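You operate a simulated robot arm through the tools that you are given. There is no shell and no other tool.

You are at the controls of a simulated two-armed robot. One attempt, no reset.

TASK
Take the yellow towel from the stone counter and lay it out flat on the top of the oak linen table.
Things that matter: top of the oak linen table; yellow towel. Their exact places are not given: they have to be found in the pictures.

Only the result counts: the job must be done as asked and must still hold three seconds after the hand-in. Knocking over, shifting, dropping, spilling or breaking anything else fails it. Flat cloth is picked up by pressing the open fingertips on it (5 to 10 N) and closing them slowly along it; thin cloth reads only 2 to 8 mm in the jaws.

THE ROBOT
Two 7-joint arms with two-finger parallel grippers on one trunk, on a base that moves. Base frame: it is fixed to the floor where the robot stands at the start and does not move with it; the origin is under the middle of the robot, x ahead of it, y to its left, z up. Readings come in m, degrees, newtons and seconds.
The left shoulder is at the start at [0.05, 0.158, 1.083], the right one opposite. With the tool pointing down near the work surface each hand reaches from about 0.1 to 0.62 m from the robot's upright axis, wherever it stands, measured 20 degrees to its own side. Places, roughly: top of the oak linen table [-1.8, 1.1, 0.8]; yellow towel [-3.5, -0.25, 1]. Payload 3.91 kg a hand.
The tool frame of a hand sits at the grasp point between the pads (the TCP): z along the fingers, y along the line on which they close. The tips reach 0.03 m beyond it. The gripper opens to 0.11 m. The fingers are 0.02 m wide and 0.01 m thick; the gripper's body (0.048 by 0.112 m) begins 0.055 m behind the TCP.
Orientation is that of the tool frame in the base frame, as a unit quaternion [w, x, y, z]. With the fingers straight down and closing along the base's y, the tool's x points along the base's -x, its y along +y and its z along -z.

THE INTERFACE
- The arms move only by the tool nudge_tool. It takes "left_deltas", "right_deltas" or both (then of equal length, played together; a hand with none holds still); each is a list of rows, each a list of 3 entries, a list of its own where there are three numbers: the shift along the base's x, y, z in mm, then the turn, a rotation vector about the base's x, y, z in degrees, then the gripper command, from -1 (shut) to 1 (fully open), values between in proportion. In form: [[[dx, dy, dz], [ax, ay, az], claw], ...]. A call has 1 to 20 rows; each row is the pose to reach, as a shift and turn from the pose commanded when the call began. Each row takes 0.2 s and may step no farther than 0.05 m and 8.6 degrees from the row before; otherwise, or with a gripper value out of range, the whole call is refused. Where a pose cannot be reached the arm comes as near as it can. A force on the tool above 40 N (or 10 N above the force at the start of the call, whichever is more), or a blocked arm, ends the call early, and 0.2 s more pass. The fingers move at their own pace (about 0.153 m/s each) and stop on an object; they squeeze with about 26 N. The grip force told is the motor's: it shows also when the fingers shut on nothing. Time passes only in rows, and 0.2 s behind the last, so rows that repeat a pose let the fingers close. The reply holds the time, the measured pose of the TCP, the force on the tool along the base axes, the opening and the grip force, in the units named above and with some noise, with the torque about the TCP (base axes, N m) and any sound that the robot's microphone picked up, and new pictures: "show" is both (left out), scene, wrist or none (wrist: the cameras of the hands that moved).
- Cameras (640 x 400 px; columns grow to the right, rows downward): "scene" is now at [0.1313, -0.0039, 1.2578]; the picture's right is [-0.06, -1.00, 0.00], its down [-0.21, 0.01, -0.98] and it looks along [0.98, -0.06, -0.21] (base axes); focal length 232 px, centre (320, 200). "left" rides on the left gripper at [0.072, -0.017, -0.103] in its tool frame; the picture's right is [0.23, 0.97, 0.00], its down [-0.76, 0.18, -0.62] and it looks along [-0.61, 0.14, 0.78] (tool axes); focal length 222 px, centre (320, 200). "right" rides on the right gripper at [0.072, 0.017, -0.103] in its tool frame; the picture's right is [-0.23, 0.97, 0.00], its down [-0.76, -0.18, -0.62] and it looks along [-0.61, -0.14, 0.78] (tool axes); focal length 222 px, centre (320, 200).
- raise_lower(by): slides the trunk up (or, below 0, down) by that many m; the arms and the scene camera ride with it, the base frame stays. It gives what a move gives, with no picture.
- roll_base(legs): drives the robot by 1 to 6 legs, each [ahead, turn to the left] in m and degrees, along the robot's own axes; the way and the turn of a leg run together, so that a leg with both is an arc; at most 1.5 m and 180 degrees a leg. The arms and the cameras ride along, it lands a little off, and it stops where it bumps. It gives what a move gives, and a new picture of the scene camera.
- head_to(pan, tilt): turns the head with the scene camera to pan (to the left, within 80 degrees either way) and tilt (down, from -29 to 69), counted from straight ahead of the robot. It gives what a move gives, and a new picture of the scene camera.
- point_at(camera, pixels): for up to 12 pixels [column, row] of the newest picture of that camera ("zoom" is the newest enlarged one), the place [x, y, z] in the base frame of the surface seen there, good to about 0.002 m. The clock stands still meanwhile.
- enlarge(camera, box): a new picture of the part [left, top, right, bottom] of that camera's present view, enlarged. The clock stands still meanwhile.
- hand_in(): hands the job in; it is judged then, once.

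Unless the task says otherwise, let go and move clear before handing in.

The tools are called after ">>>" by a JSON object that holds its "op" and its "data". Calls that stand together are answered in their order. nudge_tool: Moves the arms, as the interface text tells. Its arguments: {"type":"object","properties":{"left_deltas":{"type":"array","items":{"type":"array"}},"right_deltas":{"type":"array","items":{"type":"array"}},"show":{"type":"string","enum":["both","scene","wrist","none"]}},"required":[]} The other tools are called the same way: raise_lower (by) moves the trunk up or down; roll_base (legs) drives the base; head_to (pan, tilt) turns the head that bears the scene camera; point_at (camera, pixels) gives the place of the surface under pixels of a picture; enlarge (camera, box) takes an enlarged picture of a part of a camera's view; hand_in () hands the job in.

At the start:

```text
t: 0.0
left_position: [0.3572, 0.1841, 1.1937]
left_ee_rot: [0.0, -0.003, 1.0, -0.001]
left_wrist_force: [-0.1, -0.4, -0.1]
left_wrist_torque: [-0.02, 0.02, -0.01]
left_grip_width: 0.11
left_grip_force: 0.1
right_position: [0.3072, -0.1498, 1.2135]
right_ee_rot: [0.0, -0.002, 1.0, 0.0]
right_wrist_force: [0.1, -0.7, -0.3]
right_wrist_torque: [0.01, 0.0, -0.02]
right_grip_width: 0.11
right_grip_force: 0.0
trunk travel left (down, up): [-0.325, 0.157]
robot x, y, heading: [0.0026, 0.0016, 0.2]
head pan, tilt (commanded): [-3.4, 12.3]
```

scene: 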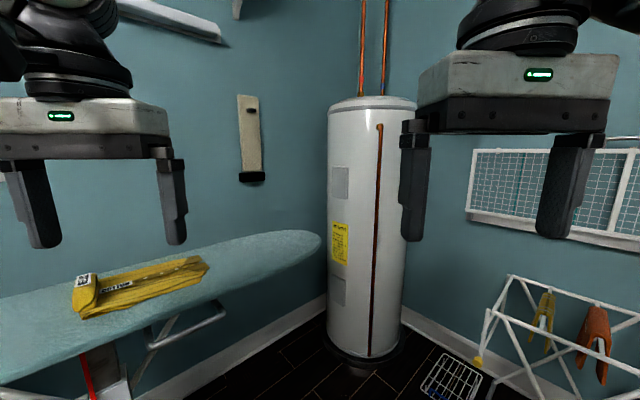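
right: 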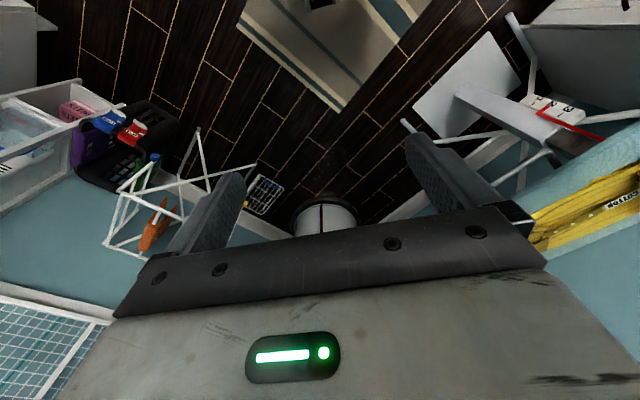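
left: 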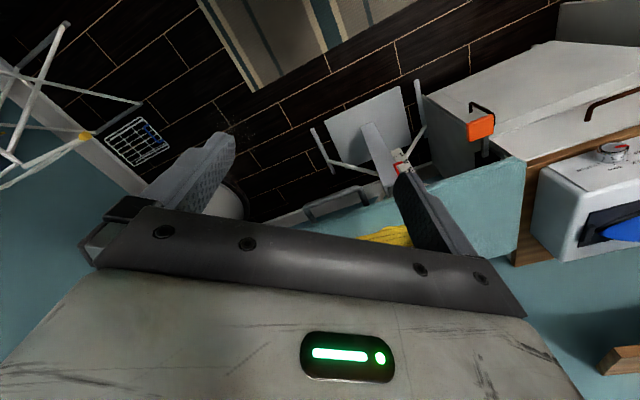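

The scene picture shows an ironing board with a yellow cloth at the left (pixels ~140,285), but the stone counter and table lie behind me. I'll look around with the head first.

>>> {"op": "head_to", "data": {"pan": 80, "tilt": 20}}

>>> {"op": "head_to", "data": {"pan": -80, "tilt": 20}}

```text
t: 1.6
left_position: [0.3595, 0.1836, 1.1934]
left_ee_rot: [0.0, -0.002, 1.0, 0.0]
left_wrist_force: [-0.1, 0.6, -0.3]
left_wrist_torque: [-0.01, -0.02, 0.04]
left_grip_width: 0.1099
left_grip_force: 0.1
right_position: [0.306, -0.1513, 1.2144]
right_ee_rot: [0.0, -0.002, 1.0, 0.0]
right_wrist_force: [0.4, -0.8, -0.6]
right_wrist_torque: [0.0, 0.02, -0.02]
right_grip_width: 0.1103
right_grip_force: 0.0
trunk travel left (down, up): [-0.325, 0.157]
robot x, y, heading: [-0.0008, -0.0026, 0.2]
head pan, tilt (commanded): [80.0, 20.0]
```

scene: 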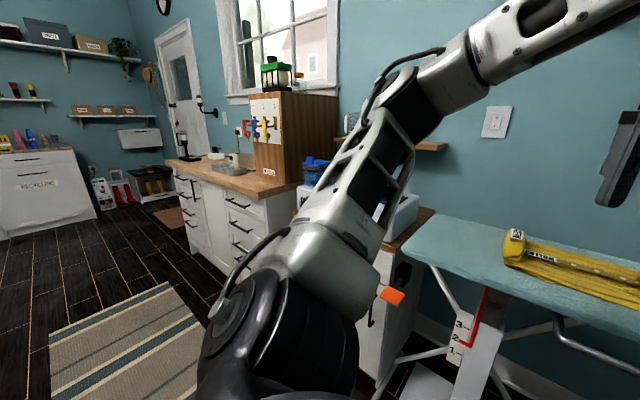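

```text
t: 4.0
left_position: [0.3575, 0.1845, 1.1945]
left_ee_rot: [0.001, -0.002, 1.0, 0.0]
left_wrist_force: [-0.9, 0.1, 0.0]
left_wrist_torque: [-0.02, -0.01, 0.0]
left_grip_width: 0.1102
left_grip_force: 0.1
right_position: [0.3065, -0.1506, 1.2135]
right_ee_rot: [0.0, -0.002, 1.0, 0.001]
right_wrist_force: [0.1, 0.4, -0.4]
right_wrist_torque: [-0.04, -0.02, 0.01]
right_grip_width: 0.1102
right_grip_force: 0.0
trunk travel left (down, up): [-0.325, 0.157]
robot x, y, heading: [0.0001, 0.001, -0.0]
head pan, tilt (commanded): [-80.0, 20.0]
```

scene: 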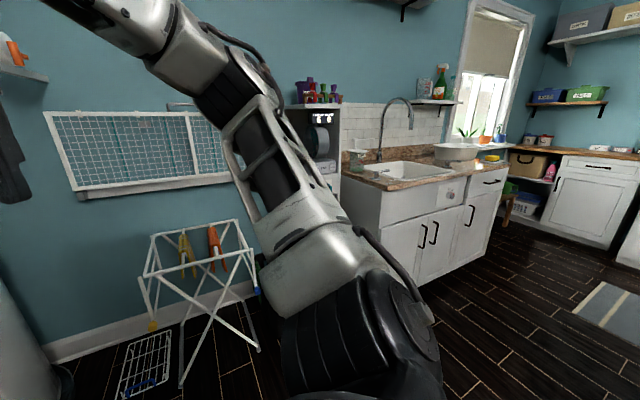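

Behind me is open floor with a sink counter on the right and a wooden-topped cabinet on the left; the stone counter isn't visible yet. I'll turn around in place.

>>> {"op": "roll_base", "data": {"legs": [[0, -90], [0, -90]]}}

>>> {"op": "head_to", "data": {"pan": 0, "tilt": 15}}

```text
t: 12.1
left_position: [-0.3567, -0.188, 1.1947]
left_ee_rot: [0.0, 1.0, 0.007, 0.001]
left_wrist_force: [-0.2, -0.3, -0.5]
left_wrist_torque: [0.01, 0.01, -0.02]
left_grip_width: 0.1103
left_grip_force: 0.1
right_position: [-0.3077, 0.1471, 1.214]
right_ee_rot: [0.001, 1.0, 0.006, 0.0]
right_wrist_force: [-1.4, -0.3, -0.1]
right_wrist_torque: [0.01, 0.02, -0.02]
right_grip_width: 0.1102
right_grip_force: 0.0
trunk travel left (down, up): [-0.325, 0.157]
robot x, y, heading: [0.0024, 0.0012, -179.5]
head pan, tilt (commanded): [-80.0, 20.0]
```

scene: 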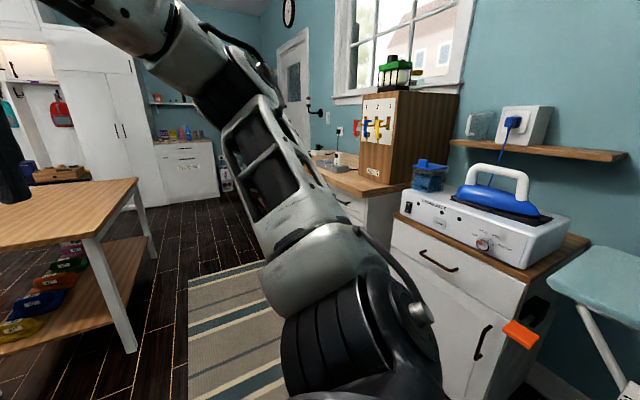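

```text
t: 13.6
left_position: [-0.3569, -0.1883, 1.194]
left_ee_rot: [0.0, 1.0, 0.007, 0.0]
left_wrist_force: [0.4, 0.1, -0.6]
left_wrist_torque: [0.0, -0.04, 0.0]
left_grip_width: 0.1099
left_grip_force: 0.1
right_position: [-0.3083, 0.1481, 1.2136]
right_ee_rot: [0.002, 1.0, 0.006, 0.0]
right_wrist_force: [-0.1, -0.1, 0.0]
right_wrist_torque: [0.02, 0.0, 0.0]
right_grip_width: 0.11
right_grip_force: 0.1
trunk travel left (down, up): [-0.325, 0.157]
robot x, y, heading: [-0.0011, 0.0026, -179.4]
head pan, tilt (commanded): [0.0, 15.0]
```

scene: 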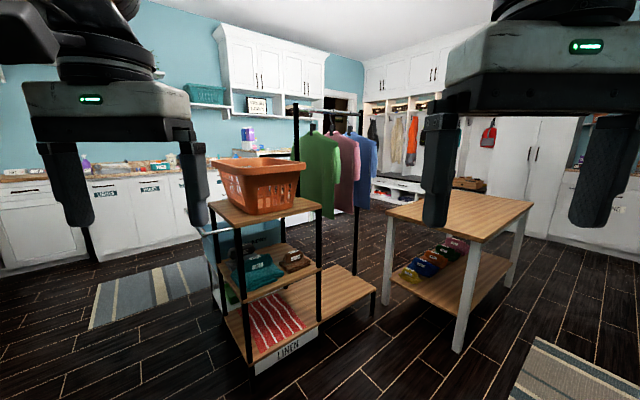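

I can see an island table (460,210) with wooden top and shelf below, a rack with an orange basket, and counters at the left. I'll measure several points and enlarge the views.

>>> {"op": "point_at", "data": {"camera": "scene", "pixels": [[460, 213], [393, 210], [480, 235], [530, 203], [455, 193], [150, 167], [30, 172], [258, 205], [250, 165], [370, 285], [465, 345], [290, 130]]}}

>>> {"op": "enlarge", "data": {"camera": "scene", "box": [0, 80, 320, 280]}}

>>> {"op": "enlarge", "data": {"camera": "scene", "box": [320, 80, 640, 280]}}

```text
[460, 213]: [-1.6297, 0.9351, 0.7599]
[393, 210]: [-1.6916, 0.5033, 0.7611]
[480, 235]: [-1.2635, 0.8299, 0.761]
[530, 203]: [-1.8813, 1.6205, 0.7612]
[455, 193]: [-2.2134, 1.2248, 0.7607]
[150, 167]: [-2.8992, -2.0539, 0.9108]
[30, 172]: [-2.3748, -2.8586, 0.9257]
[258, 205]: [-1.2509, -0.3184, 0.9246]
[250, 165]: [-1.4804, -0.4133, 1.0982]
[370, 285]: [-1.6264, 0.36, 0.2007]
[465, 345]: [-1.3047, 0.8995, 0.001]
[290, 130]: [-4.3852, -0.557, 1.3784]
```

```text
2.00 times, centred on (160, 180) of scene
```

zoom: 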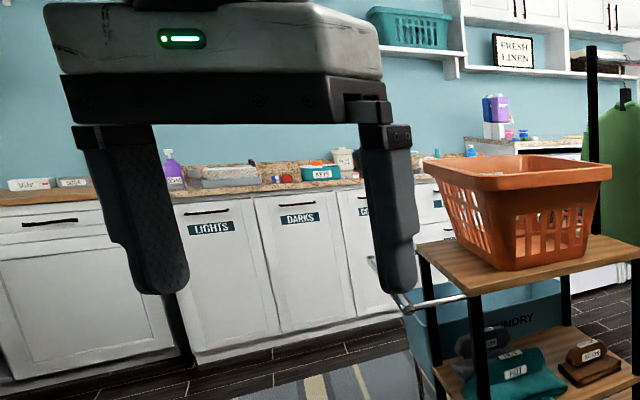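

```text
2.00 times, centred on (480, 180) of scene
```

zoom: 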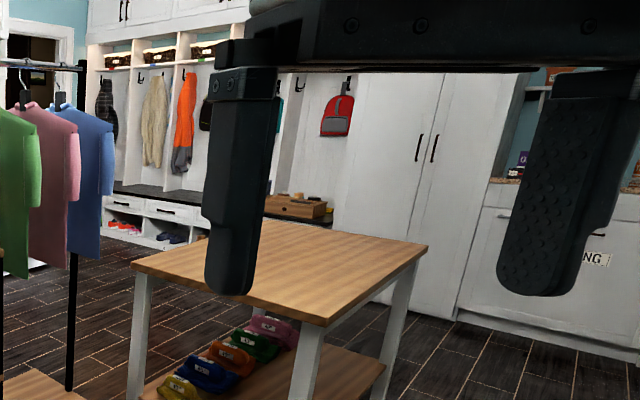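

The table top is at z≈0.761, centred roughly (-1.7, 1.0). The stone counter with the towel must lie behind the basket rack, so I'll look to both sides to plan a path.

>>> {"op": "head_to", "data": {"pan": 40, "tilt": 25}}

>>> {"op": "point_at", "data": {"camera": "scene", "pixels": [[480, 200], [540, 300]]}}

>>> {"op": "head_to", "data": {"pan": -40, "tilt": 25}}

```text
t: 14.7
left_position: [-0.3564, -0.1888, 1.1938]
left_ee_rot: [0.0, 1.0, 0.007, 0.0]
left_wrist_force: [-0.2, 0.4, -0.2]
left_wrist_torque: [-0.06, -0.03, 0.02]
left_grip_width: 0.11
left_grip_force: 0.0
right_position: [-0.3085, 0.1469, 1.2139]
right_ee_rot: [0.001, 1.0, 0.006, 0.0]
right_wrist_force: [-0.1, 0.5, -0.3]
right_wrist_torque: [-0.01, 0.0, -0.03]
right_grip_width: 0.11
right_grip_force: 0.1
trunk travel left (down, up): [-0.325, 0.157]
robot x, y, heading: [-0.0034, -0.0009, -179.5]
head pan, tilt (commanded): [40.0, 25.0]
```

scene: 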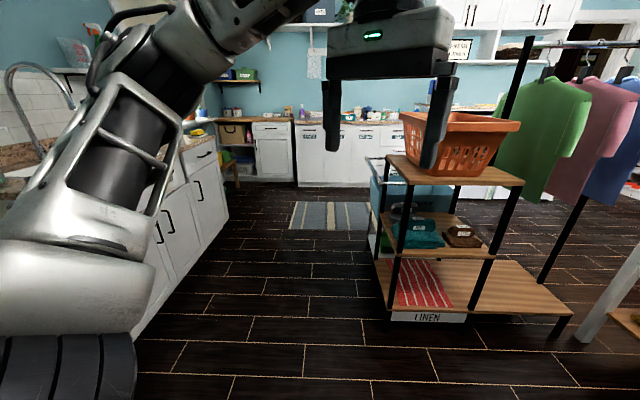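

```text
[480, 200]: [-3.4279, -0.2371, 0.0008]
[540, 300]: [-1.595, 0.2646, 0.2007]
```

```text
t: 16.2
left_position: [-0.3583, -0.1877, 1.1938]
left_ee_rot: [-0.001, 1.0, 0.008, 0.0]
left_wrist_force: [-0.8, 0.3, 0.6]
left_wrist_torque: [-0.01, -0.01, -0.04]
left_grip_width: 0.1099
left_grip_force: 0.0
right_position: [-0.3086, 0.1481, 1.2136]
right_ee_rot: [0.001, 1.0, 0.006, -0.001]
right_wrist_force: [0.4, -0.2, -0.4]
right_wrist_torque: [-0.01, -0.04, 0.0]
right_grip_width: 0.1099
right_grip_force: 0.1
trunk travel left (down, up): [-0.325, 0.157]
robot x, y, heading: [-0.0027, -0.0043, -179.5]
head pan, tilt (commanded): [-40.0, 25.0]
```

scene: 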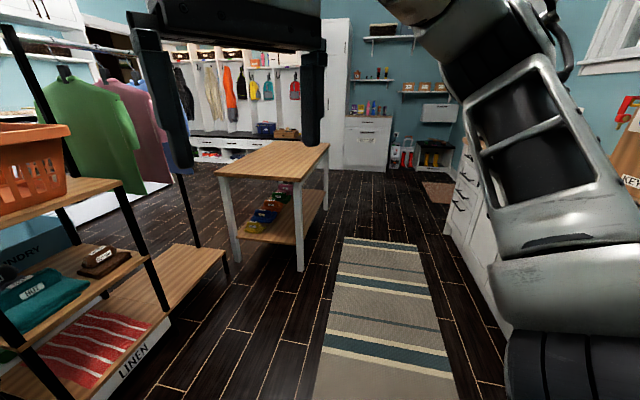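

There's an open aisle on the left between sink cabinets and the basket rack. I'll measure that gap.

>>> {"op": "head_to", "data": {"pan": 40, "tilt": 25}}

>>> {"op": "point_at", "data": {"camera": "scene", "pixels": [[390, 318], [228, 216], [140, 335], [290, 183], [400, 150], [330, 126], [375, 180], [410, 187], [565, 325], [470, 325], [400, 118], [250, 125]]}}

>>> {"op": "enlarge", "data": {"camera": "scene", "box": [240, 60, 560, 260]}}

```text
t: 17.7
left_position: [-0.3576, -0.1875, 1.1949]
left_ee_rot: [0.001, 1.0, 0.007, 0.0]
left_wrist_force: [0.1, -0.7, 0.7]
left_wrist_torque: [0.0, 0.01, 0.01]
left_grip_width: 0.11
left_grip_force: 0.0
right_position: [-0.3083, 0.1474, 1.2137]
right_ee_rot: [0.001, 1.0, 0.007, 0.0]
right_wrist_force: [-0.6, 0.3, 0.7]
right_wrist_torque: [0.04, -0.02, 0.03]
right_grip_width: 0.1101
right_grip_force: 0.0
trunk travel left (down, up): [-0.325, 0.157]
robot x, y, heading: [-0.0001, 0.0007, -179.6]
head pan, tilt (commanded): [40.0, 25.0]
```

scene: 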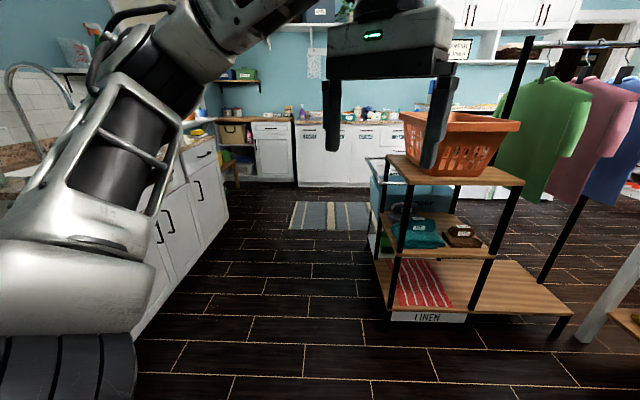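

```text
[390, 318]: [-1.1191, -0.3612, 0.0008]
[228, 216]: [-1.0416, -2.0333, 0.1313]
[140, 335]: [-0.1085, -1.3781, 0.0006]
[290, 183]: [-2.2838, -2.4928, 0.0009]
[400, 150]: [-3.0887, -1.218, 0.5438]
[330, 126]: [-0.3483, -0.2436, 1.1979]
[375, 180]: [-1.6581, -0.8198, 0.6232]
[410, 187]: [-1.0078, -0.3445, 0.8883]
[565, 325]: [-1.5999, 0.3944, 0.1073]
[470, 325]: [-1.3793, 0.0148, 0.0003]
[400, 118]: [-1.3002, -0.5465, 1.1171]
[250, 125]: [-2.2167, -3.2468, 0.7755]
```

```text
2.00 times, centred on (400, 160) of scene
```

zoom: 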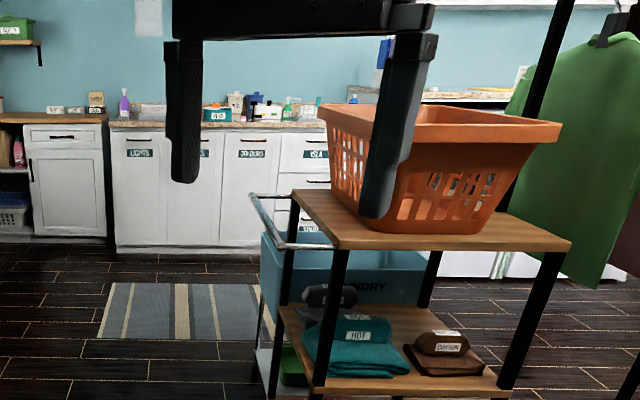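

The layout is rotated about 35° to the base frame; the aisle between the sink fronts and the rack/trolley is ~1.3 m wide. I'll drive into its middle and look again.

>>> {"op": "roll_base", "data": {"legs": [[0, 69], [0.72, 0], [0, -34]]}}

>>> {"op": "head_to", "data": {"pan": 0, "tilt": 15}}

```text
t: 26.1
left_position: [-0.4592, -1.0046, 1.1946]
left_ee_rot: [0.0, 0.955, 0.297, 0.0]
left_wrist_force: [0.6, -0.3, -0.2]
left_wrist_torque: [0.0, -0.02, -0.01]
left_grip_width: 0.1099
left_grip_force: 0.1
right_position: [-0.6051, -0.6996, 1.214]
right_ee_rot: [0.0, 0.955, 0.295, 0.001]
right_wrist_force: [-0.6, 0.8, 0.0]
right_wrist_torque: [0.0, 0.0, -0.01]
right_grip_width: 0.1101
right_grip_force: 0.2
trunk travel left (down, up): [-0.325, 0.157]
robot x, y, heading: [-0.2658, -0.6505, -145.6]
head pan, tilt (commanded): [40.0, 25.0]
```

scene: 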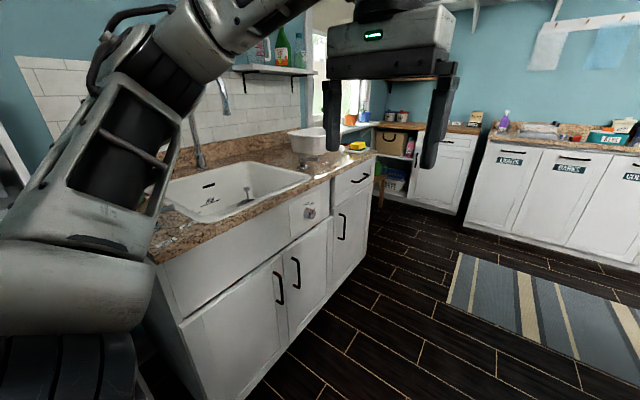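

```text
t: 27.2
left_position: [-0.4594, -1.005, 1.195]
left_ee_rot: [0.0, 0.955, 0.297, -0.001]
left_wrist_force: [0.1, 0.0, 0.3]
left_wrist_torque: [-0.01, 0.01, 0.0]
left_grip_width: 0.11
left_grip_force: 0.0
right_position: [-0.6055, -0.6983, 1.2134]
right_ee_rot: [0.001, 0.955, 0.295, 0.001]
right_wrist_force: [-0.1, 0.4, -0.1]
right_wrist_torque: [0.0, 0.0, 0.01]
right_grip_width: 0.11
right_grip_force: 0.0
trunk travel left (down, up): [-0.325, 0.157]
robot x, y, heading: [-0.269, -0.6555, -145.6]
head pan, tilt (commanded): [0.0, 15.0]
```

scene: 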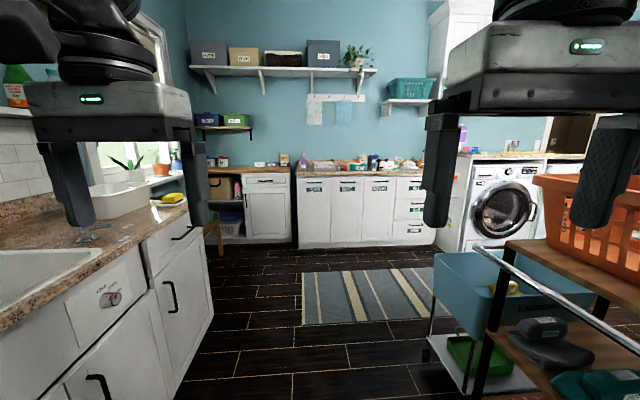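

The aisle is clear ahead; the washer with stone counter over it is visible at (505,155), with the trolley at (500,290) to pass. I'll measure these.

>>> {"op": "point_at", "data": {"camera": "scene", "pixels": [[470, 252], [510, 155], [545, 155], [435, 256], [430, 358], [480, 250], [212, 280], [415, 245], [335, 175], [440, 175], [300, 320], [520, 395]]}}

>>> {"op": "enlarge", "data": {"camera": "scene", "box": [400, 100, 640, 250]}}

```text
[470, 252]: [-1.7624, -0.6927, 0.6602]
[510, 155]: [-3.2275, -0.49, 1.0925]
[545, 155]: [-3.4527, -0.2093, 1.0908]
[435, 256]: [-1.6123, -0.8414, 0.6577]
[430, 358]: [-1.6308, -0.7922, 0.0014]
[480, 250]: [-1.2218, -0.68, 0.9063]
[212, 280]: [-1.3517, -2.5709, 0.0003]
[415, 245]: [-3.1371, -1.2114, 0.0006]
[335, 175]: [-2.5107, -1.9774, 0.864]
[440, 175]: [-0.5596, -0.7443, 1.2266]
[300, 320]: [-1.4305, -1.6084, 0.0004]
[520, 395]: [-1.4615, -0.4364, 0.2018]
```

```text
2.67 times, centred on (520, 175) of scene
```

zoom: 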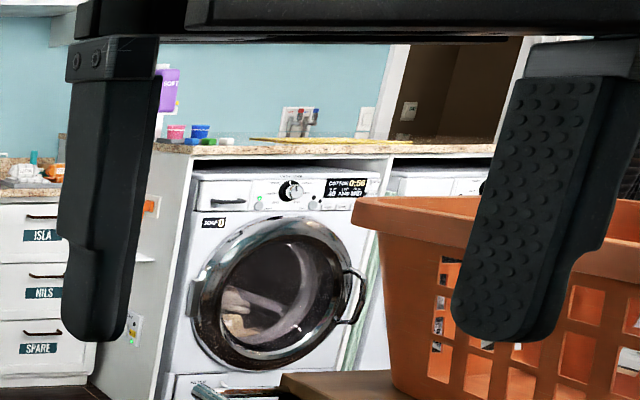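

The stone counter over the washer has its front edge at z≈1.09 with the yellow towel on it (zoom 320,140). I'll drive forward along the aisle past the trolley.

>>> {"op": "roll_base", "data": {"legs": [[0, 3], [1.0, 0]]}}

>>> {"op": "head_to", "data": {"pan": -50, "tilt": 20}}

```text
t: 32.9
left_position: [-1.2539, -1.6351, 1.1932]
left_ee_rot: [0.0, 0.947, 0.321, 0.0]
left_wrist_force: [0.3, 0.0, 0.2]
left_wrist_torque: [0.02, 0.03, 0.03]
left_grip_width: 0.11
left_grip_force: 0.0
right_position: [-1.4166, -1.3357, 1.2132]
right_ee_rot: [0.0, 0.947, 0.321, 0.001]
right_wrist_force: [0.5, -0.1, -0.8]
right_wrist_torque: [-0.01, 0.02, -0.02]
right_grip_width: 0.1099
right_grip_force: 0.0
trunk travel left (down, up): [-0.325, 0.157]
robot x, y, heading: [-1.0841, -1.2695, -142.7]
head pan, tilt (commanded): [0.0, 15.0]
```

scene: 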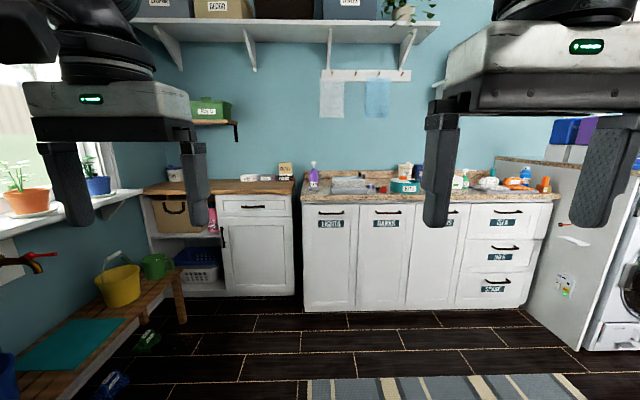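

```text
t: 34.1
left_position: [-1.2536, -1.6356, 1.1947]
left_ee_rot: [0.0, 0.947, 0.321, -0.001]
left_wrist_force: [-0.5, -0.1, -0.3]
left_wrist_torque: [-0.03, 0.01, 0.01]
left_grip_width: 0.1102
left_grip_force: 0.2
right_position: [-1.4157, -1.3362, 1.2138]
right_ee_rot: [0.0, 0.947, 0.321, 0.001]
right_wrist_force: [-0.2, -0.3, 0.6]
right_wrist_torque: [0.02, -0.02, -0.01]
right_grip_width: 0.11
right_grip_force: 0.0
trunk travel left (down, up): [-0.325, 0.157]
robot x, y, heading: [-1.0822, -1.2666, -142.7]
head pan, tilt (commanded): [-50.0, 20.0]
```

scene: 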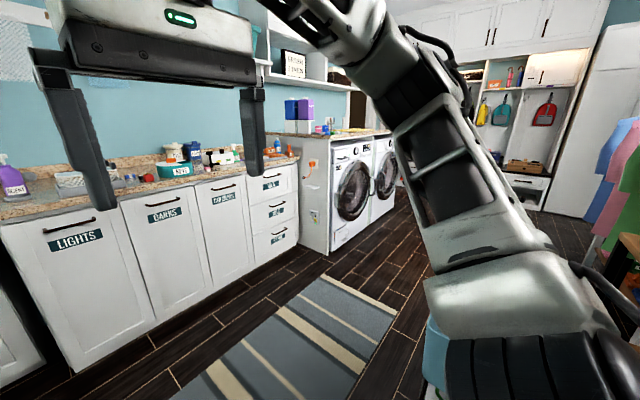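

The washer pair with the counter is at (360,180), rug at (320,320). I'll measure key points.

>>> {"op": "point_at", "data": {"camera": "scene", "pixels": [[333, 252], [330, 140], [390, 134], [415, 300], [297, 275], [395, 215], [335, 300], [345, 132], [350, 130], [585, 215], [610, 160], [375, 400]]}}

>>> {"op": "enlarge", "data": {"camera": "scene", "box": [260, 80, 420, 180]}}

```text
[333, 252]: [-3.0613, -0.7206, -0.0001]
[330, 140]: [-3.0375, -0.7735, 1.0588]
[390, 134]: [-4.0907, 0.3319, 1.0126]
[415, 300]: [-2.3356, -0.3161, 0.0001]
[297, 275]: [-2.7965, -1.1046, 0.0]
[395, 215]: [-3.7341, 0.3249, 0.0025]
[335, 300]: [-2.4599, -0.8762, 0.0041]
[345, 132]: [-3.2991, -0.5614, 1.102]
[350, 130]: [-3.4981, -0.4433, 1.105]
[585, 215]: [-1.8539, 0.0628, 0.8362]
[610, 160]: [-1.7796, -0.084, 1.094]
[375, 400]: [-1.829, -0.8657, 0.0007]
```

```text
4.00 times, centred on (340, 130) of scene
```

zoom: 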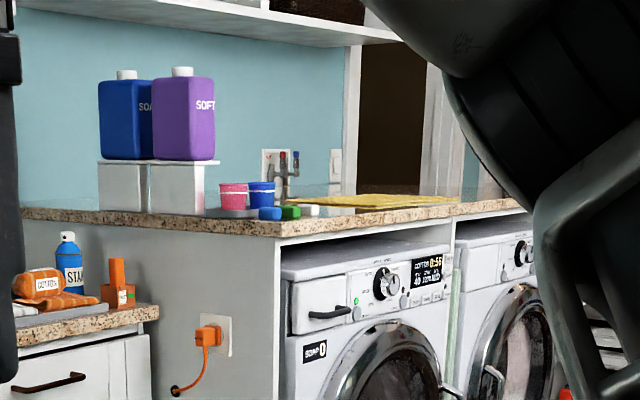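

Counter top is z≈1.10, front edge about 0.6 m to the left of the lane I intend to take. I'll raise the trunk for the view and reach, then drive to the lane between washers and trolley.

>>> {"op": "raise_lower", "data": {"by": 0.15}}

>>> {"op": "roll_base", "data": {"legs": [[0.68, 0], [0, -91.5]]}}

>>> {"op": "head_to", "data": {"pan": 0, "tilt": 25}}

```text
t: 35.8
left_position: [-1.2537, -1.6347, 1.3435]
left_ee_rot: [0.001, 0.947, 0.321, 0.001]
left_wrist_force: [0.1, 0.0, -0.1]
left_wrist_torque: [-0.02, 0.01, -0.02]
left_grip_width: 0.1099
left_grip_force: 0.1
right_position: [-1.4151, -1.3357, 1.3625]
right_ee_rot: [0.0, 0.947, 0.321, 0.001]
right_wrist_force: [0.0, -0.2, -0.5]
right_wrist_torque: [-0.01, 0.0, 0.01]
right_grip_width: 0.1102
right_grip_force: 0.1
trunk travel left (down, up): [-0.475, 0.007]
robot x, y, heading: [-1.0799, -1.2698, -142.7]
head pan, tilt (commanded): [-50.0, 20.0]
```

```text
t: 43.5
left_position: [-1.9635, -1.4844, 1.3438]
left_ee_rot: [0.0, 0.888, -0.46, -0.001]
left_wrist_force: [-0.2, 0.4, 0.7]
left_wrist_torque: [-0.02, 0.02, 0.01]
left_grip_width: 0.11
left_grip_force: 0.1
right_position: [-1.6602, -1.3364, 1.364]
right_ee_rot: [0.002, 0.887, -0.462, 0.0]
right_wrist_force: [0.1, -0.2, 0.1]
right_wrist_torque: [-0.02, 0.01, -0.04]
right_grip_width: 0.1101
right_grip_force: 0.2
trunk travel left (down, up): [-0.475, 0.007]
robot x, y, heading: [-1.6089, -1.6745, 125.0]
head pan, tilt (commanded): [-50.0, 20.0]
```

scene: 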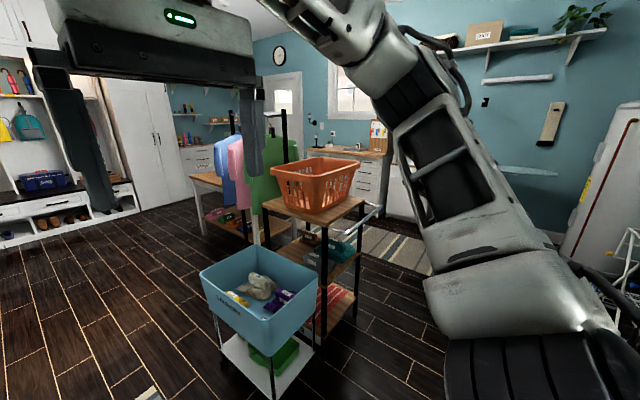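

```text
t: 44.6
left_position: [-1.9647, -1.4849, 1.3442]
left_ee_rot: [0.0, 0.888, -0.46, -0.001]
left_wrist_force: [0.0, 0.2, -0.2]
left_wrist_torque: [-0.02, 0.05, 0.03]
left_grip_width: 0.1101
left_grip_force: 0.0
right_position: [-1.6597, -1.3365, 1.3638]
right_ee_rot: [0.001, 0.887, -0.462, 0.001]
right_wrist_force: [-0.3, 0.3, 0.7]
right_wrist_torque: [0.0, 0.01, 0.0]
right_grip_width: 0.1101
right_grip_force: 0.0
trunk travel left (down, up): [-0.475, 0.007]
robot x, y, heading: [-1.6099, -1.6739, 124.9]
head pan, tilt (commanded): [0.0, 25.0]
```

scene: 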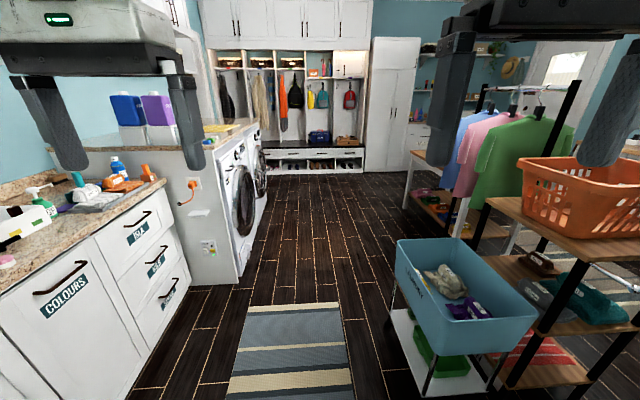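

The lane is clear, between the washers (240,220) and trolley (460,290); the towel appears at (222,130). I'll measure distances.

>>> {"op": "point_at", "data": {"camera": "scene", "pixels": [[238, 278], [397, 245], [398, 345], [265, 190], [222, 130], [255, 122], [205, 152], [410, 205], [425, 160], [340, 300], [242, 300], [455, 200]]}}

>>> {"op": "enlarge", "data": {"camera": "scene", "box": [170, 90, 290, 165]}}

```text
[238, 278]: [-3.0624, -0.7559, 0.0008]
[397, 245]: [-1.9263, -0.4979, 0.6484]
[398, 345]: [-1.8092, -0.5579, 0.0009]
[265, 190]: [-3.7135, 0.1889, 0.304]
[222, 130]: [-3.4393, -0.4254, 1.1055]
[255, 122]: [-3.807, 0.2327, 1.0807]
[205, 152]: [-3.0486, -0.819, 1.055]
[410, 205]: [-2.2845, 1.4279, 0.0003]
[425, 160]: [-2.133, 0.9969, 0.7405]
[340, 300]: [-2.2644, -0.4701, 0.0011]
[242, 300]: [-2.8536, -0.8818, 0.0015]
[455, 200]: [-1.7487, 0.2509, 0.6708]
```

```text
5.33 times, centred on (230, 128) of scene
```

zoom: 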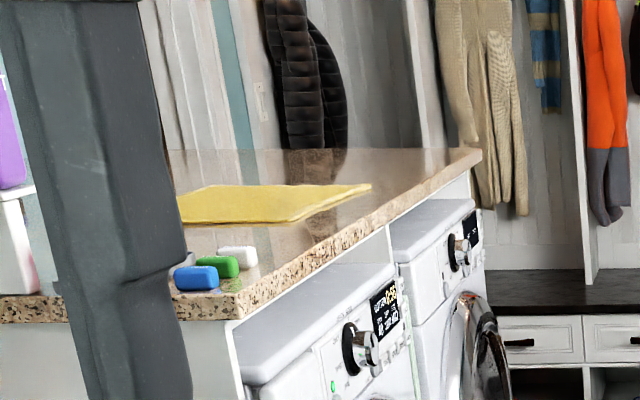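

The lane at ~0.42 m from the trolley and ~0.6 m from the washer fronts is passable. I'll drive alongside the washers.

>>> {"op": "roll_base", "data": {"legs": [[1.2, 0]]}}

>>> {"op": "head_to", "data": {"pan": 60, "tilt": 35}}

```text
t: 50.7
left_position: [-2.6636, -0.5214, 1.3436]
left_ee_rot: [-0.001, 0.893, -0.45, 0.0]
left_wrist_force: [-0.2, 0.1, -1.3]
left_wrist_torque: [0.03, 0.0, 0.0]
left_grip_width: 0.1102
left_grip_force: 0.1
right_position: [-2.3629, -0.3647, 1.3635]
right_ee_rot: [0.001, 0.892, -0.452, 0.001]
right_wrist_force: [-0.1, 0.1, -0.3]
right_wrist_torque: [0.0, -0.03, 0.02]
right_grip_width: 0.1102
right_grip_force: 0.0
trunk travel left (down, up): [-0.475, 0.007]
robot x, y, heading: [-2.3024, -0.7019, 126.0]
head pan, tilt (commanded): [0.0, 25.0]
```

scene: 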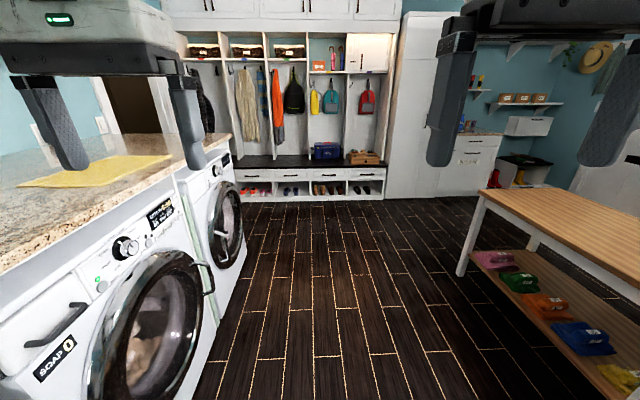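

```text
t: 52.0
left_position: [-2.664, -0.5218, 1.3439]
left_ee_rot: [0.001, 0.893, -0.45, 0.0]
left_wrist_force: [1.0, 0.3, 0.1]
left_wrist_torque: [0.02, 0.01, -0.01]
left_grip_width: 0.1099
left_grip_force: 0.1
right_position: [-2.3626, -0.3658, 1.364]
right_ee_rot: [0.001, 0.892, -0.452, 0.0]
right_wrist_force: [1.1, 0.0, -0.2]
right_wrist_torque: [0.0, 0.02, 0.03]
right_grip_width: 0.1099
right_grip_force: 0.1
trunk travel left (down, up): [-0.475, 0.007]
robot x, y, heading: [-2.3021, -0.704, 126.4]
head pan, tilt (commanded): [60.0, 35.0]
```

scene: 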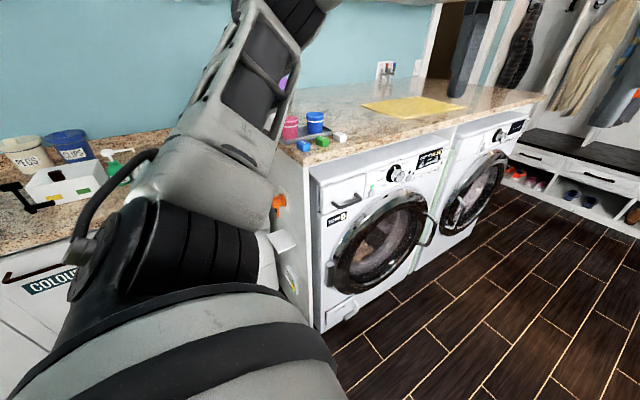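

The towel shows at (412,107) as a flat yellow sheet. I'll enlarge and measure corners.

>>> {"op": "enlarge", "data": {"camera": "scene", "box": [320, 70, 560, 220]}}

>>> {"op": "point_at", "data": {"camera": "scene", "pixels": [[365, 106], [412, 117], [463, 105], [415, 98], [412, 107], [340, 137], [322, 142], [540, 95], [315, 120], [430, 225], [480, 120], [430, 90]]}}

```text
2.67 times, centred on (440, 145) of scene
```

zoom: 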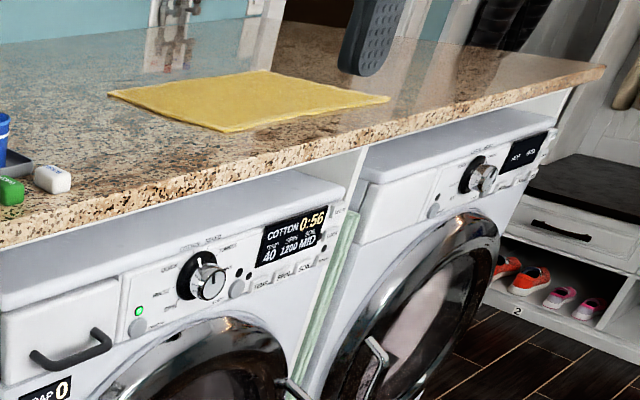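

```text
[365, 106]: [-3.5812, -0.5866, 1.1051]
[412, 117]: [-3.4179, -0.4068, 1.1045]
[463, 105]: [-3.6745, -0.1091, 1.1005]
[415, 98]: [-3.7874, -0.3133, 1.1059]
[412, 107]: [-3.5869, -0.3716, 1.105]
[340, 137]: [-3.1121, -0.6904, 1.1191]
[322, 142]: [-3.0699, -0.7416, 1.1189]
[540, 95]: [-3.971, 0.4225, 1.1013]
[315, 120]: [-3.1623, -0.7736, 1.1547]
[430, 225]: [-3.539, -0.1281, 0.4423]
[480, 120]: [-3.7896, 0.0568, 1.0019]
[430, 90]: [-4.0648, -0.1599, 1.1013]
```

>>> {"op": "point_at", "data": {"camera": "zoom", "pixels": [[112, 95], [222, 130], [385, 100], [263, 72], [160, 84], [300, 115], [240, 100], [180, 190], [380, 130], [520, 95], [300, 160], [72, 180]]}}

```text
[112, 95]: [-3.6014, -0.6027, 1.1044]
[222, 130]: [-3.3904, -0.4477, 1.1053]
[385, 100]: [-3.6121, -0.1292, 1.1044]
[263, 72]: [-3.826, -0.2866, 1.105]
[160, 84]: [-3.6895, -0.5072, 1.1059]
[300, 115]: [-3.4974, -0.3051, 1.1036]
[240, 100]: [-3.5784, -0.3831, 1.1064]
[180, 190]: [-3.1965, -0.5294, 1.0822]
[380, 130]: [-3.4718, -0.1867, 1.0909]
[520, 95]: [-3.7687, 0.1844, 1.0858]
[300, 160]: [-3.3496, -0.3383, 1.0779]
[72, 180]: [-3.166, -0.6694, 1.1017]
```

The towel is about 0.26 × 0.39 m, corners near (-3.60,-0.60), (-3.39,-0.45), (-3.61,-0.13), (-3.83,-0.29), on a counter at z=1.101. I'll drive further along so I'm opposite its middle, then turn to face it and look down at my base size.

>>> {"op": "roll_base", "data": {"legs": [[1.03, 0], [0, 89]]}}

>>> {"op": "head_to", "data": {"pan": 0, "tilt": 60}}

```text
t: 61.1
left_position: [-3.0797, -0.2429, 1.3434]
left_ee_rot: [0.0, 0.947, 0.321, 0.0]
left_wrist_force: [-0.7, 0.3, 0.8]
left_wrist_torque: [0.02, 0.0, -0.02]
left_grip_width: 0.1099
left_grip_force: 0.0
right_position: [-3.2409, 0.0561, 1.364]
right_ee_rot: [0.0, 0.948, 0.319, 0.001]
right_wrist_force: [0.0, 0.2, 0.1]
right_wrist_torque: [0.05, -0.01, 0.02]
right_grip_width: 0.1098
right_grip_force: 0.0
trunk travel left (down, up): [-0.475, 0.007]
robot x, y, heading: [-2.9076, 0.1174, -142.9]
head pan, tilt (commanded): [60.0, 35.0]
```

scene: 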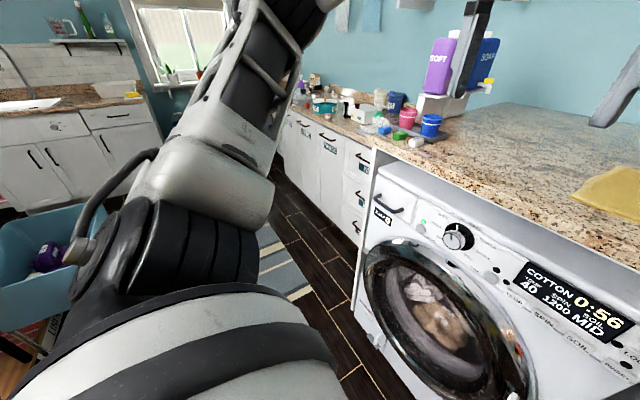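

```text
t: 62.4
left_position: [-3.0809, -0.2422, 1.3435]
left_ee_rot: [0.0, 0.947, 0.32, 0.0]
left_wrist_force: [-0.2, -0.4, -0.3]
left_wrist_torque: [0.04, -0.03, 0.01]
left_grip_width: 0.11
left_grip_force: 0.0
right_position: [-3.2398, 0.0552, 1.363]
right_ee_rot: [0.001, 0.948, 0.318, 0.001]
right_wrist_force: [0.0, 0.4, 0.1]
right_wrist_torque: [0.0, 0.0, 0.0]
right_grip_width: 0.1101
right_grip_force: 0.1
trunk travel left (down, up): [-0.475, 0.007]
robot x, y, heading: [-2.9026, 0.1169, -142.9]
head pan, tilt (commanded): [0.0, 60.0]
```

scene: 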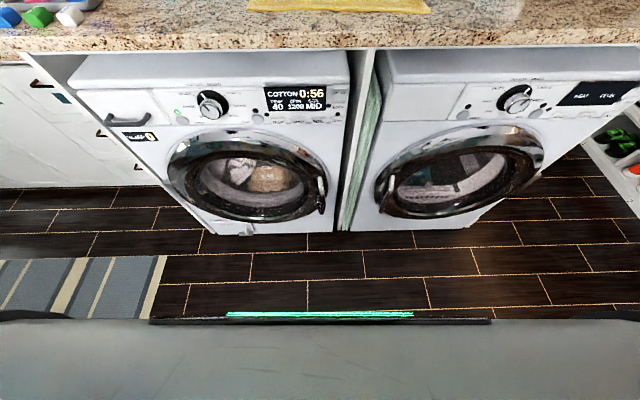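

Looking down I see my own base front (light strip at 320,314) and the washer doors. I'll measure the gap.

>>> {"op": "point_at", "data": {"camera": "scene", "pixels": [[320, 314], [320, 321], [160, 320], [490, 321], [260, 215], [400, 215], [300, 234], [385, 195], [340, 10], [330, 45], [20, 315], [320, 205]]}}

```text
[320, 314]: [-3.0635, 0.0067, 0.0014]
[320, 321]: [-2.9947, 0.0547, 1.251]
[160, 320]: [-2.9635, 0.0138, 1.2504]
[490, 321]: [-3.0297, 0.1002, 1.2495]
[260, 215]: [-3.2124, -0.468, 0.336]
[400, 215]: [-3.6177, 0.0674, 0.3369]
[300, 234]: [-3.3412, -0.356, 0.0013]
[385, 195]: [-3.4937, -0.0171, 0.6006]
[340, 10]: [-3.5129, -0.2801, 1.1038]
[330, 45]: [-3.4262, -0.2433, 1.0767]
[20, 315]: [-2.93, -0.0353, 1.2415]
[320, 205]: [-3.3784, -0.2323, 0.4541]
```

My base front clears; towel near edge is ~0.72 m ahead of my axis, so I'll align and move 0.2 m closer, then look at the towel from above.

>>> {"op": "roll_base", "data": {"legs": [[0, -1.9], [0.2, 0]]}}

>>> {"op": "head_to", "data": {"pan": 0, "tilt": 45}}

```text
t: 64.4
left_position: [-3.2552, -0.3553, 1.344]
left_ee_rot: [0.0, 0.952, 0.306, 0.001]
left_wrist_force: [-0.2, 0.6, 0.1]
left_wrist_torque: [0.02, -0.04, 0.0]
left_grip_width: 0.1099
left_grip_force: 0.1
right_position: [-3.4068, -0.0513, 1.3654]
right_ee_rot: [0.0, 0.952, 0.306, 0.001]
right_wrist_force: [-0.2, -0.4, -0.7]
right_wrist_torque: [0.04, -0.02, 0.01]
right_grip_width: 0.1101
right_grip_force: 0.1
trunk travel left (down, up): [-0.475, 0.007]
robot x, y, heading: [-3.0705, 0.0049, -144.6]
head pan, tilt (commanded): [0.0, 60.0]
```

scene: 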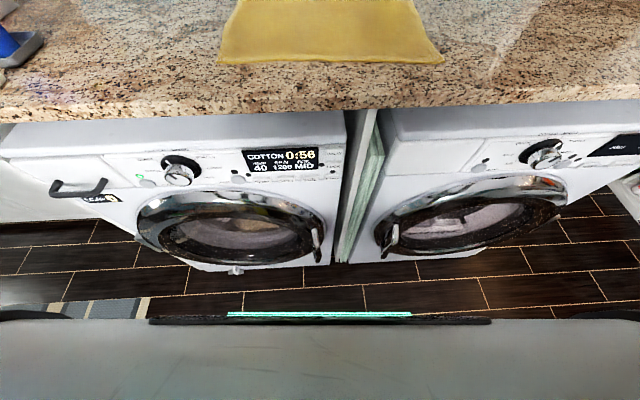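

```text
t: 65.2
left_position: [-3.2549, -0.3543, 1.3442]
left_ee_rot: [0.0, 0.952, 0.306, -0.001]
left_wrist_force: [0.1, 0.6, 0.7]
left_wrist_torque: [0.0, -0.03, 0.02]
left_grip_width: 0.1101
left_grip_force: 0.0
right_position: [-3.4069, -0.0508, 1.3638]
right_ee_rot: [0.0, 0.952, 0.305, 0.001]
right_wrist_force: [-0.2, 0.7, 0.4]
right_wrist_torque: [0.0, 0.0, 0.02]
right_grip_width: 0.1099
right_grip_force: 0.0
trunk travel left (down, up): [-0.475, 0.007]
robot x, y, heading: [-3.0685, 0.0053, -144.3]
head pan, tilt (commanded): [0.0, 45.0]
```

scene: 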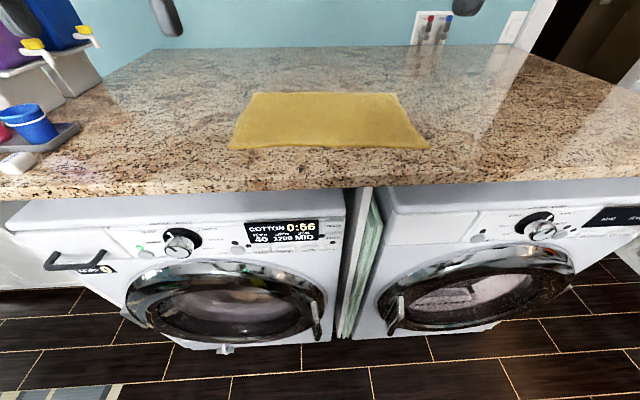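

Good view of the towel: corners near (232,148), (428,147), (398,94), (253,94). I'll enlarge and measure them accurately.

>>> {"op": "enlarge", "data": {"camera": "scene", "box": [210, 70, 450, 220]}}

>>> {"op": "point_at", "data": {"camera": "scene", "pixels": [[233, 147], [427, 146], [397, 95], [254, 94], [330, 146], [330, 120], [330, 95], [330, 186], [240, 135], [415, 130], [330, 160], [20, 160]]}}

```text
2.67 times, centred on (330, 145) of scene
```

zoom: 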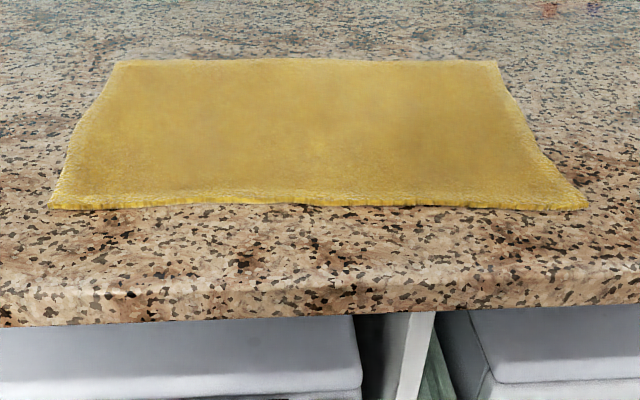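

```text
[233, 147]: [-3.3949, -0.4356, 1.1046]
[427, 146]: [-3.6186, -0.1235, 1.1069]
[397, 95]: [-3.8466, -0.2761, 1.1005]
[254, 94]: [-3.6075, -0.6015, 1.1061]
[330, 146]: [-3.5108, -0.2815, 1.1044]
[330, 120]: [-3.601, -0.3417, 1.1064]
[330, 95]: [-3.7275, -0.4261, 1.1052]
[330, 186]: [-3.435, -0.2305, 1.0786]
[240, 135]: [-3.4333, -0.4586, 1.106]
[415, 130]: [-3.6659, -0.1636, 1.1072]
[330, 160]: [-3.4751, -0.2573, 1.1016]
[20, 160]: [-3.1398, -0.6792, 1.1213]
```

Towel corners: near-left (-3.395,-0.436), near-right (-3.619,-0.124), surface z≈1.106. I'll bring both hands above those two near corners (4.8 cm in from the sides, 1.6 cm in from the near edge), half open, at z=1.20.

>>> {"op": "nudge_tool", "data": {"left_deltas": [[[-22, -6, 0], [0, 0, 0], 0.6], [[-45, -13, -10], [0, 0, 0], 0.3], [[-68, -19, -30], [0, 0, 0], 0.09], [[-91, -26, -55], [0, 0, 0], 0.09], [[-114, -32, -80], [0, 0, 0], 0.09], [[-137, -39, -105], [0, 0, 0], 0.09], [[-160, -46, -125], [0, 0, 0], 0.09], [[-181, -52, -144], [0, 0, 0], 0.09], [[-181, -52, -144], [0, 0, 0], 0.09], [[-181, -52, -144], [0, 0, 0], 0.09]], "right_deltas": [[[-25, -15, 0], [0, 0, 0], 0.6], [[-50, -30, -10], [0, 0, 0], 0.3], [[-75, -46, -30], [0, 0, 0], 0.09], [[-100, -61, -60], [0, 0, 0], 0.09], [[-125, -76, -90], [0, 0, 0], 0.09], [[-150, -91, -115], [0, 0, 0], 0.09], [[-175, -106, -140], [0, 0, 0], 0.09], [[-197, -121, -164], [0, 0, 0], 0.09], [[-197, -121, -164], [0, 0, 0], 0.09], [[-197, -121, -164], [0, 0, 0], 0.09]], "show": "both"}}

```text
t: 67.3
left_position: [-3.4359, -0.4072, 1.197]
left_ee_rot: [0.0, 0.952, 0.306, 0.001]
left_wrist_force: [-0.6, 0.3, 0.2]
left_wrist_torque: [-0.01, -0.02, -0.03]
left_grip_width: 0.0599
left_grip_force: 0.1
right_position: [-3.6035, -0.1714, 1.1982]
right_ee_rot: [0.0, 0.952, 0.305, 0.001]
right_wrist_force: [0.9, -0.6, 0.0]
right_wrist_torque: [0.02, 0.02, 0.03]
right_grip_width: 0.0602
right_grip_force: 0.0
trunk travel left (down, up): [-0.475, 0.007]
robot x, y, heading: [-3.0676, 0.0036, -144.5]
head pan, tilt (commanded): [0.0, 45.0]
```

scene: 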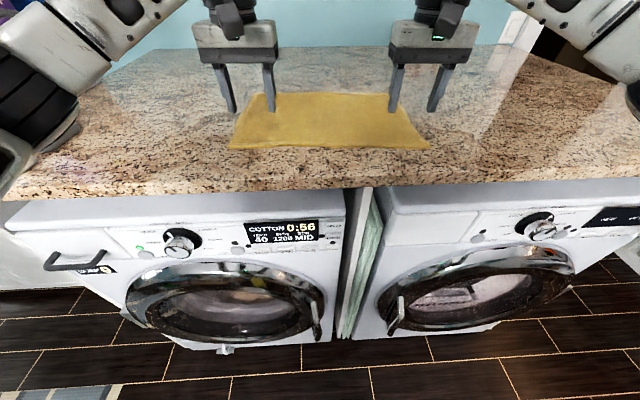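
right: 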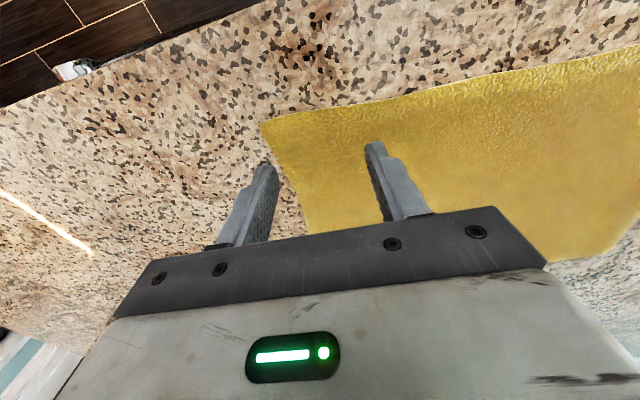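
left: 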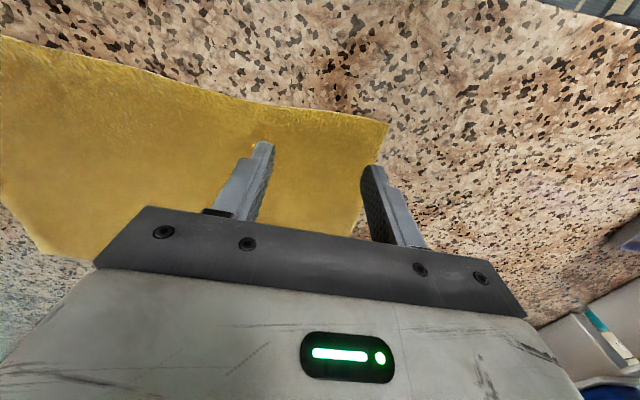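

Hands are above the corners; I'll check the corner positions with the wrist cameras (right: corner at 262,122; left: corner at 388,125).

>>> {"op": "point_at", "data": {"camera": "right", "pixels": [[264, 124], [285, 175], [303, 228], [420, 93], [265, 165], [375, 145]]}}

>>> {"op": "point_at", "data": {"camera": "left", "pixels": [[386, 125], [372, 180], [358, 232], [230, 97], [268, 145], [370, 170]]}}

```text
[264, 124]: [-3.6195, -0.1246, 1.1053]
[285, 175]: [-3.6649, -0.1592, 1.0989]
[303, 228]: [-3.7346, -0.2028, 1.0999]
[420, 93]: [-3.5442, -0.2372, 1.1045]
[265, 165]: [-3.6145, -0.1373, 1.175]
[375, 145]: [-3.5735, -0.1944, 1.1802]
```

```text
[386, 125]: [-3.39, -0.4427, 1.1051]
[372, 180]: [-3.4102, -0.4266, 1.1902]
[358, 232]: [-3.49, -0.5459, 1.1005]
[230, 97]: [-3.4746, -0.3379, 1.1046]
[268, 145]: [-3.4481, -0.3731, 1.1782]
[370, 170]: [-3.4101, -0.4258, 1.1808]
```

The outer fingertips are ~1.2–1.5 cm inside the towel's side edges, good. I'll descend to just above contact.

>>> {"op": "nudge_tool", "data": {"left_deltas": [[[0, 0, -20], [0, 0, 0], 0.09], [[0, 0, -40], [0, 0, 0], 0.09], [[0, 0, -52], [0, 0, 0], 0.09], [[0, 0, -56], [0, 0, 0], 0.09], [[0, 0, -58], [0, 0, 0], 0.09]], "right_deltas": [[[0, 0, -20], [0, 0, 0], 0.09], [[0, 0, -40], [0, 0, 0], 0.09], [[0, 0, -52], [0, 0, 0], 0.09], [[0, 0, -56], [0, 0, 0], 0.09], [[0, 0, -58], [0, 0, 0], 0.09]], "show": "none"}}

```text
t: 68.5
left_position: [-3.4357, -0.4067, 1.1413]
left_ee_rot: [0.0, 0.952, 0.307, -0.001]
left_wrist_force: [0.1, -0.5, 0.0]
left_wrist_torque: [0.01, 0.01, 0.03]
left_grip_width: 0.0601
left_grip_force: 0.1
right_position: [-3.6033, -0.1727, 1.1416]
right_ee_rot: [0.002, 0.952, 0.306, 0.0]
right_wrist_force: [-0.1, -0.7, 0.6]
right_wrist_torque: [-0.02, -0.03, -0.01]
right_grip_width: 0.0599
right_grip_force: 0.1
trunk travel left (down, up): [-0.475, 0.007]
robot x, y, heading: [-3.0677, 0.0017, -144.7]
head pan, tilt (commanded): [0.0, 45.0]
```

No contact yet (z≈1.141, forces ~0). I'll go down in small steps until the force reaches about 5–8 N.

>>> {"op": "nudge_tool", "data": {"left_deltas": [[[0, 0, -2], [0, 0, 0], 0.09], [[0, 0, -4], [0, 0, 0], 0.09], [[0, 0, -5], [0, 0, 0], 0.09], [[0, 0, -6], [0, 0, 0], 0.09]], "right_deltas": [[[0, 0, -2], [0, 0, 0], 0.09], [[0, 0, -4], [0, 0, 0], 0.09], [[0, 0, -5], [0, 0, 0], 0.09], [[0, 0, -6], [0, 0, 0], 0.09]], "show": "none"}}

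```text
t: 69.5
left_position: [-3.4358, -0.4064, 1.135]
left_ee_rot: [0.0, 0.952, 0.307, -0.001]
left_wrist_force: [-0.2, 0.0, 0.4]
left_wrist_torque: [0.01, 0.03, 0.01]
left_grip_width: 0.0598
left_grip_force: 0.0
right_position: [-3.6033, -0.1709, 1.1364]
right_ee_rot: [0.001, 0.952, 0.306, 0.001]
right_wrist_force: [-0.6, -0.4, 1.1]
right_wrist_torque: [-0.02, 0.02, -0.01]
right_grip_width: 0.06
right_grip_force: 0.1
trunk travel left (down, up): [-0.475, 0.007]
robot x, y, heading: [-3.0686, 0.0023, -144.7]
head pan, tilt (commanded): [0.0, 45.0]
```

>>> {"op": "nudge_tool", "data": {"left_deltas": [[[0, 0, -1], [0, 0, 0], 0.09], [[0, 0, -2], [0, 0, 0], 0.09], [[0, 0, -2.5], [0, 0, 0], 0.09], [[0, 0, -3], [0, 0, 0], 0.09]], "right_deltas": [[[0, 0, -1], [0, 0, 0], 0.09], [[0, 0, -2], [0, 0, 0], 0.09], [[0, 0, -2.5], [0, 0, 0], 0.09], [[0, 0, -3], [0, 0, 0], 0.09]], "show": "none"}}

```text
t: 70.5
left_position: [-3.4356, -0.4069, 1.1339]
left_ee_rot: [0.0, 0.952, 0.307, -0.002]
left_wrist_force: [-0.7, -0.2, 4.3]
left_wrist_torque: [0.01, 0.03, 0.01]
left_grip_width: 0.0602
left_grip_force: 0.1
right_position: [-3.6041, -0.1717, 1.1333]
right_ee_rot: [0.001, 0.952, 0.306, 0.0]
right_wrist_force: [-1.4, -1.2, 6.6]
right_wrist_torque: [0.01, 0.09, 0.03]
right_grip_width: 0.0599
right_grip_force: 0.1
trunk travel left (down, up): [-0.475, 0.007]
robot x, y, heading: [-3.0691, 0.0036, -144.6]
head pan, tilt (commanded): [0.0, 45.0]
```

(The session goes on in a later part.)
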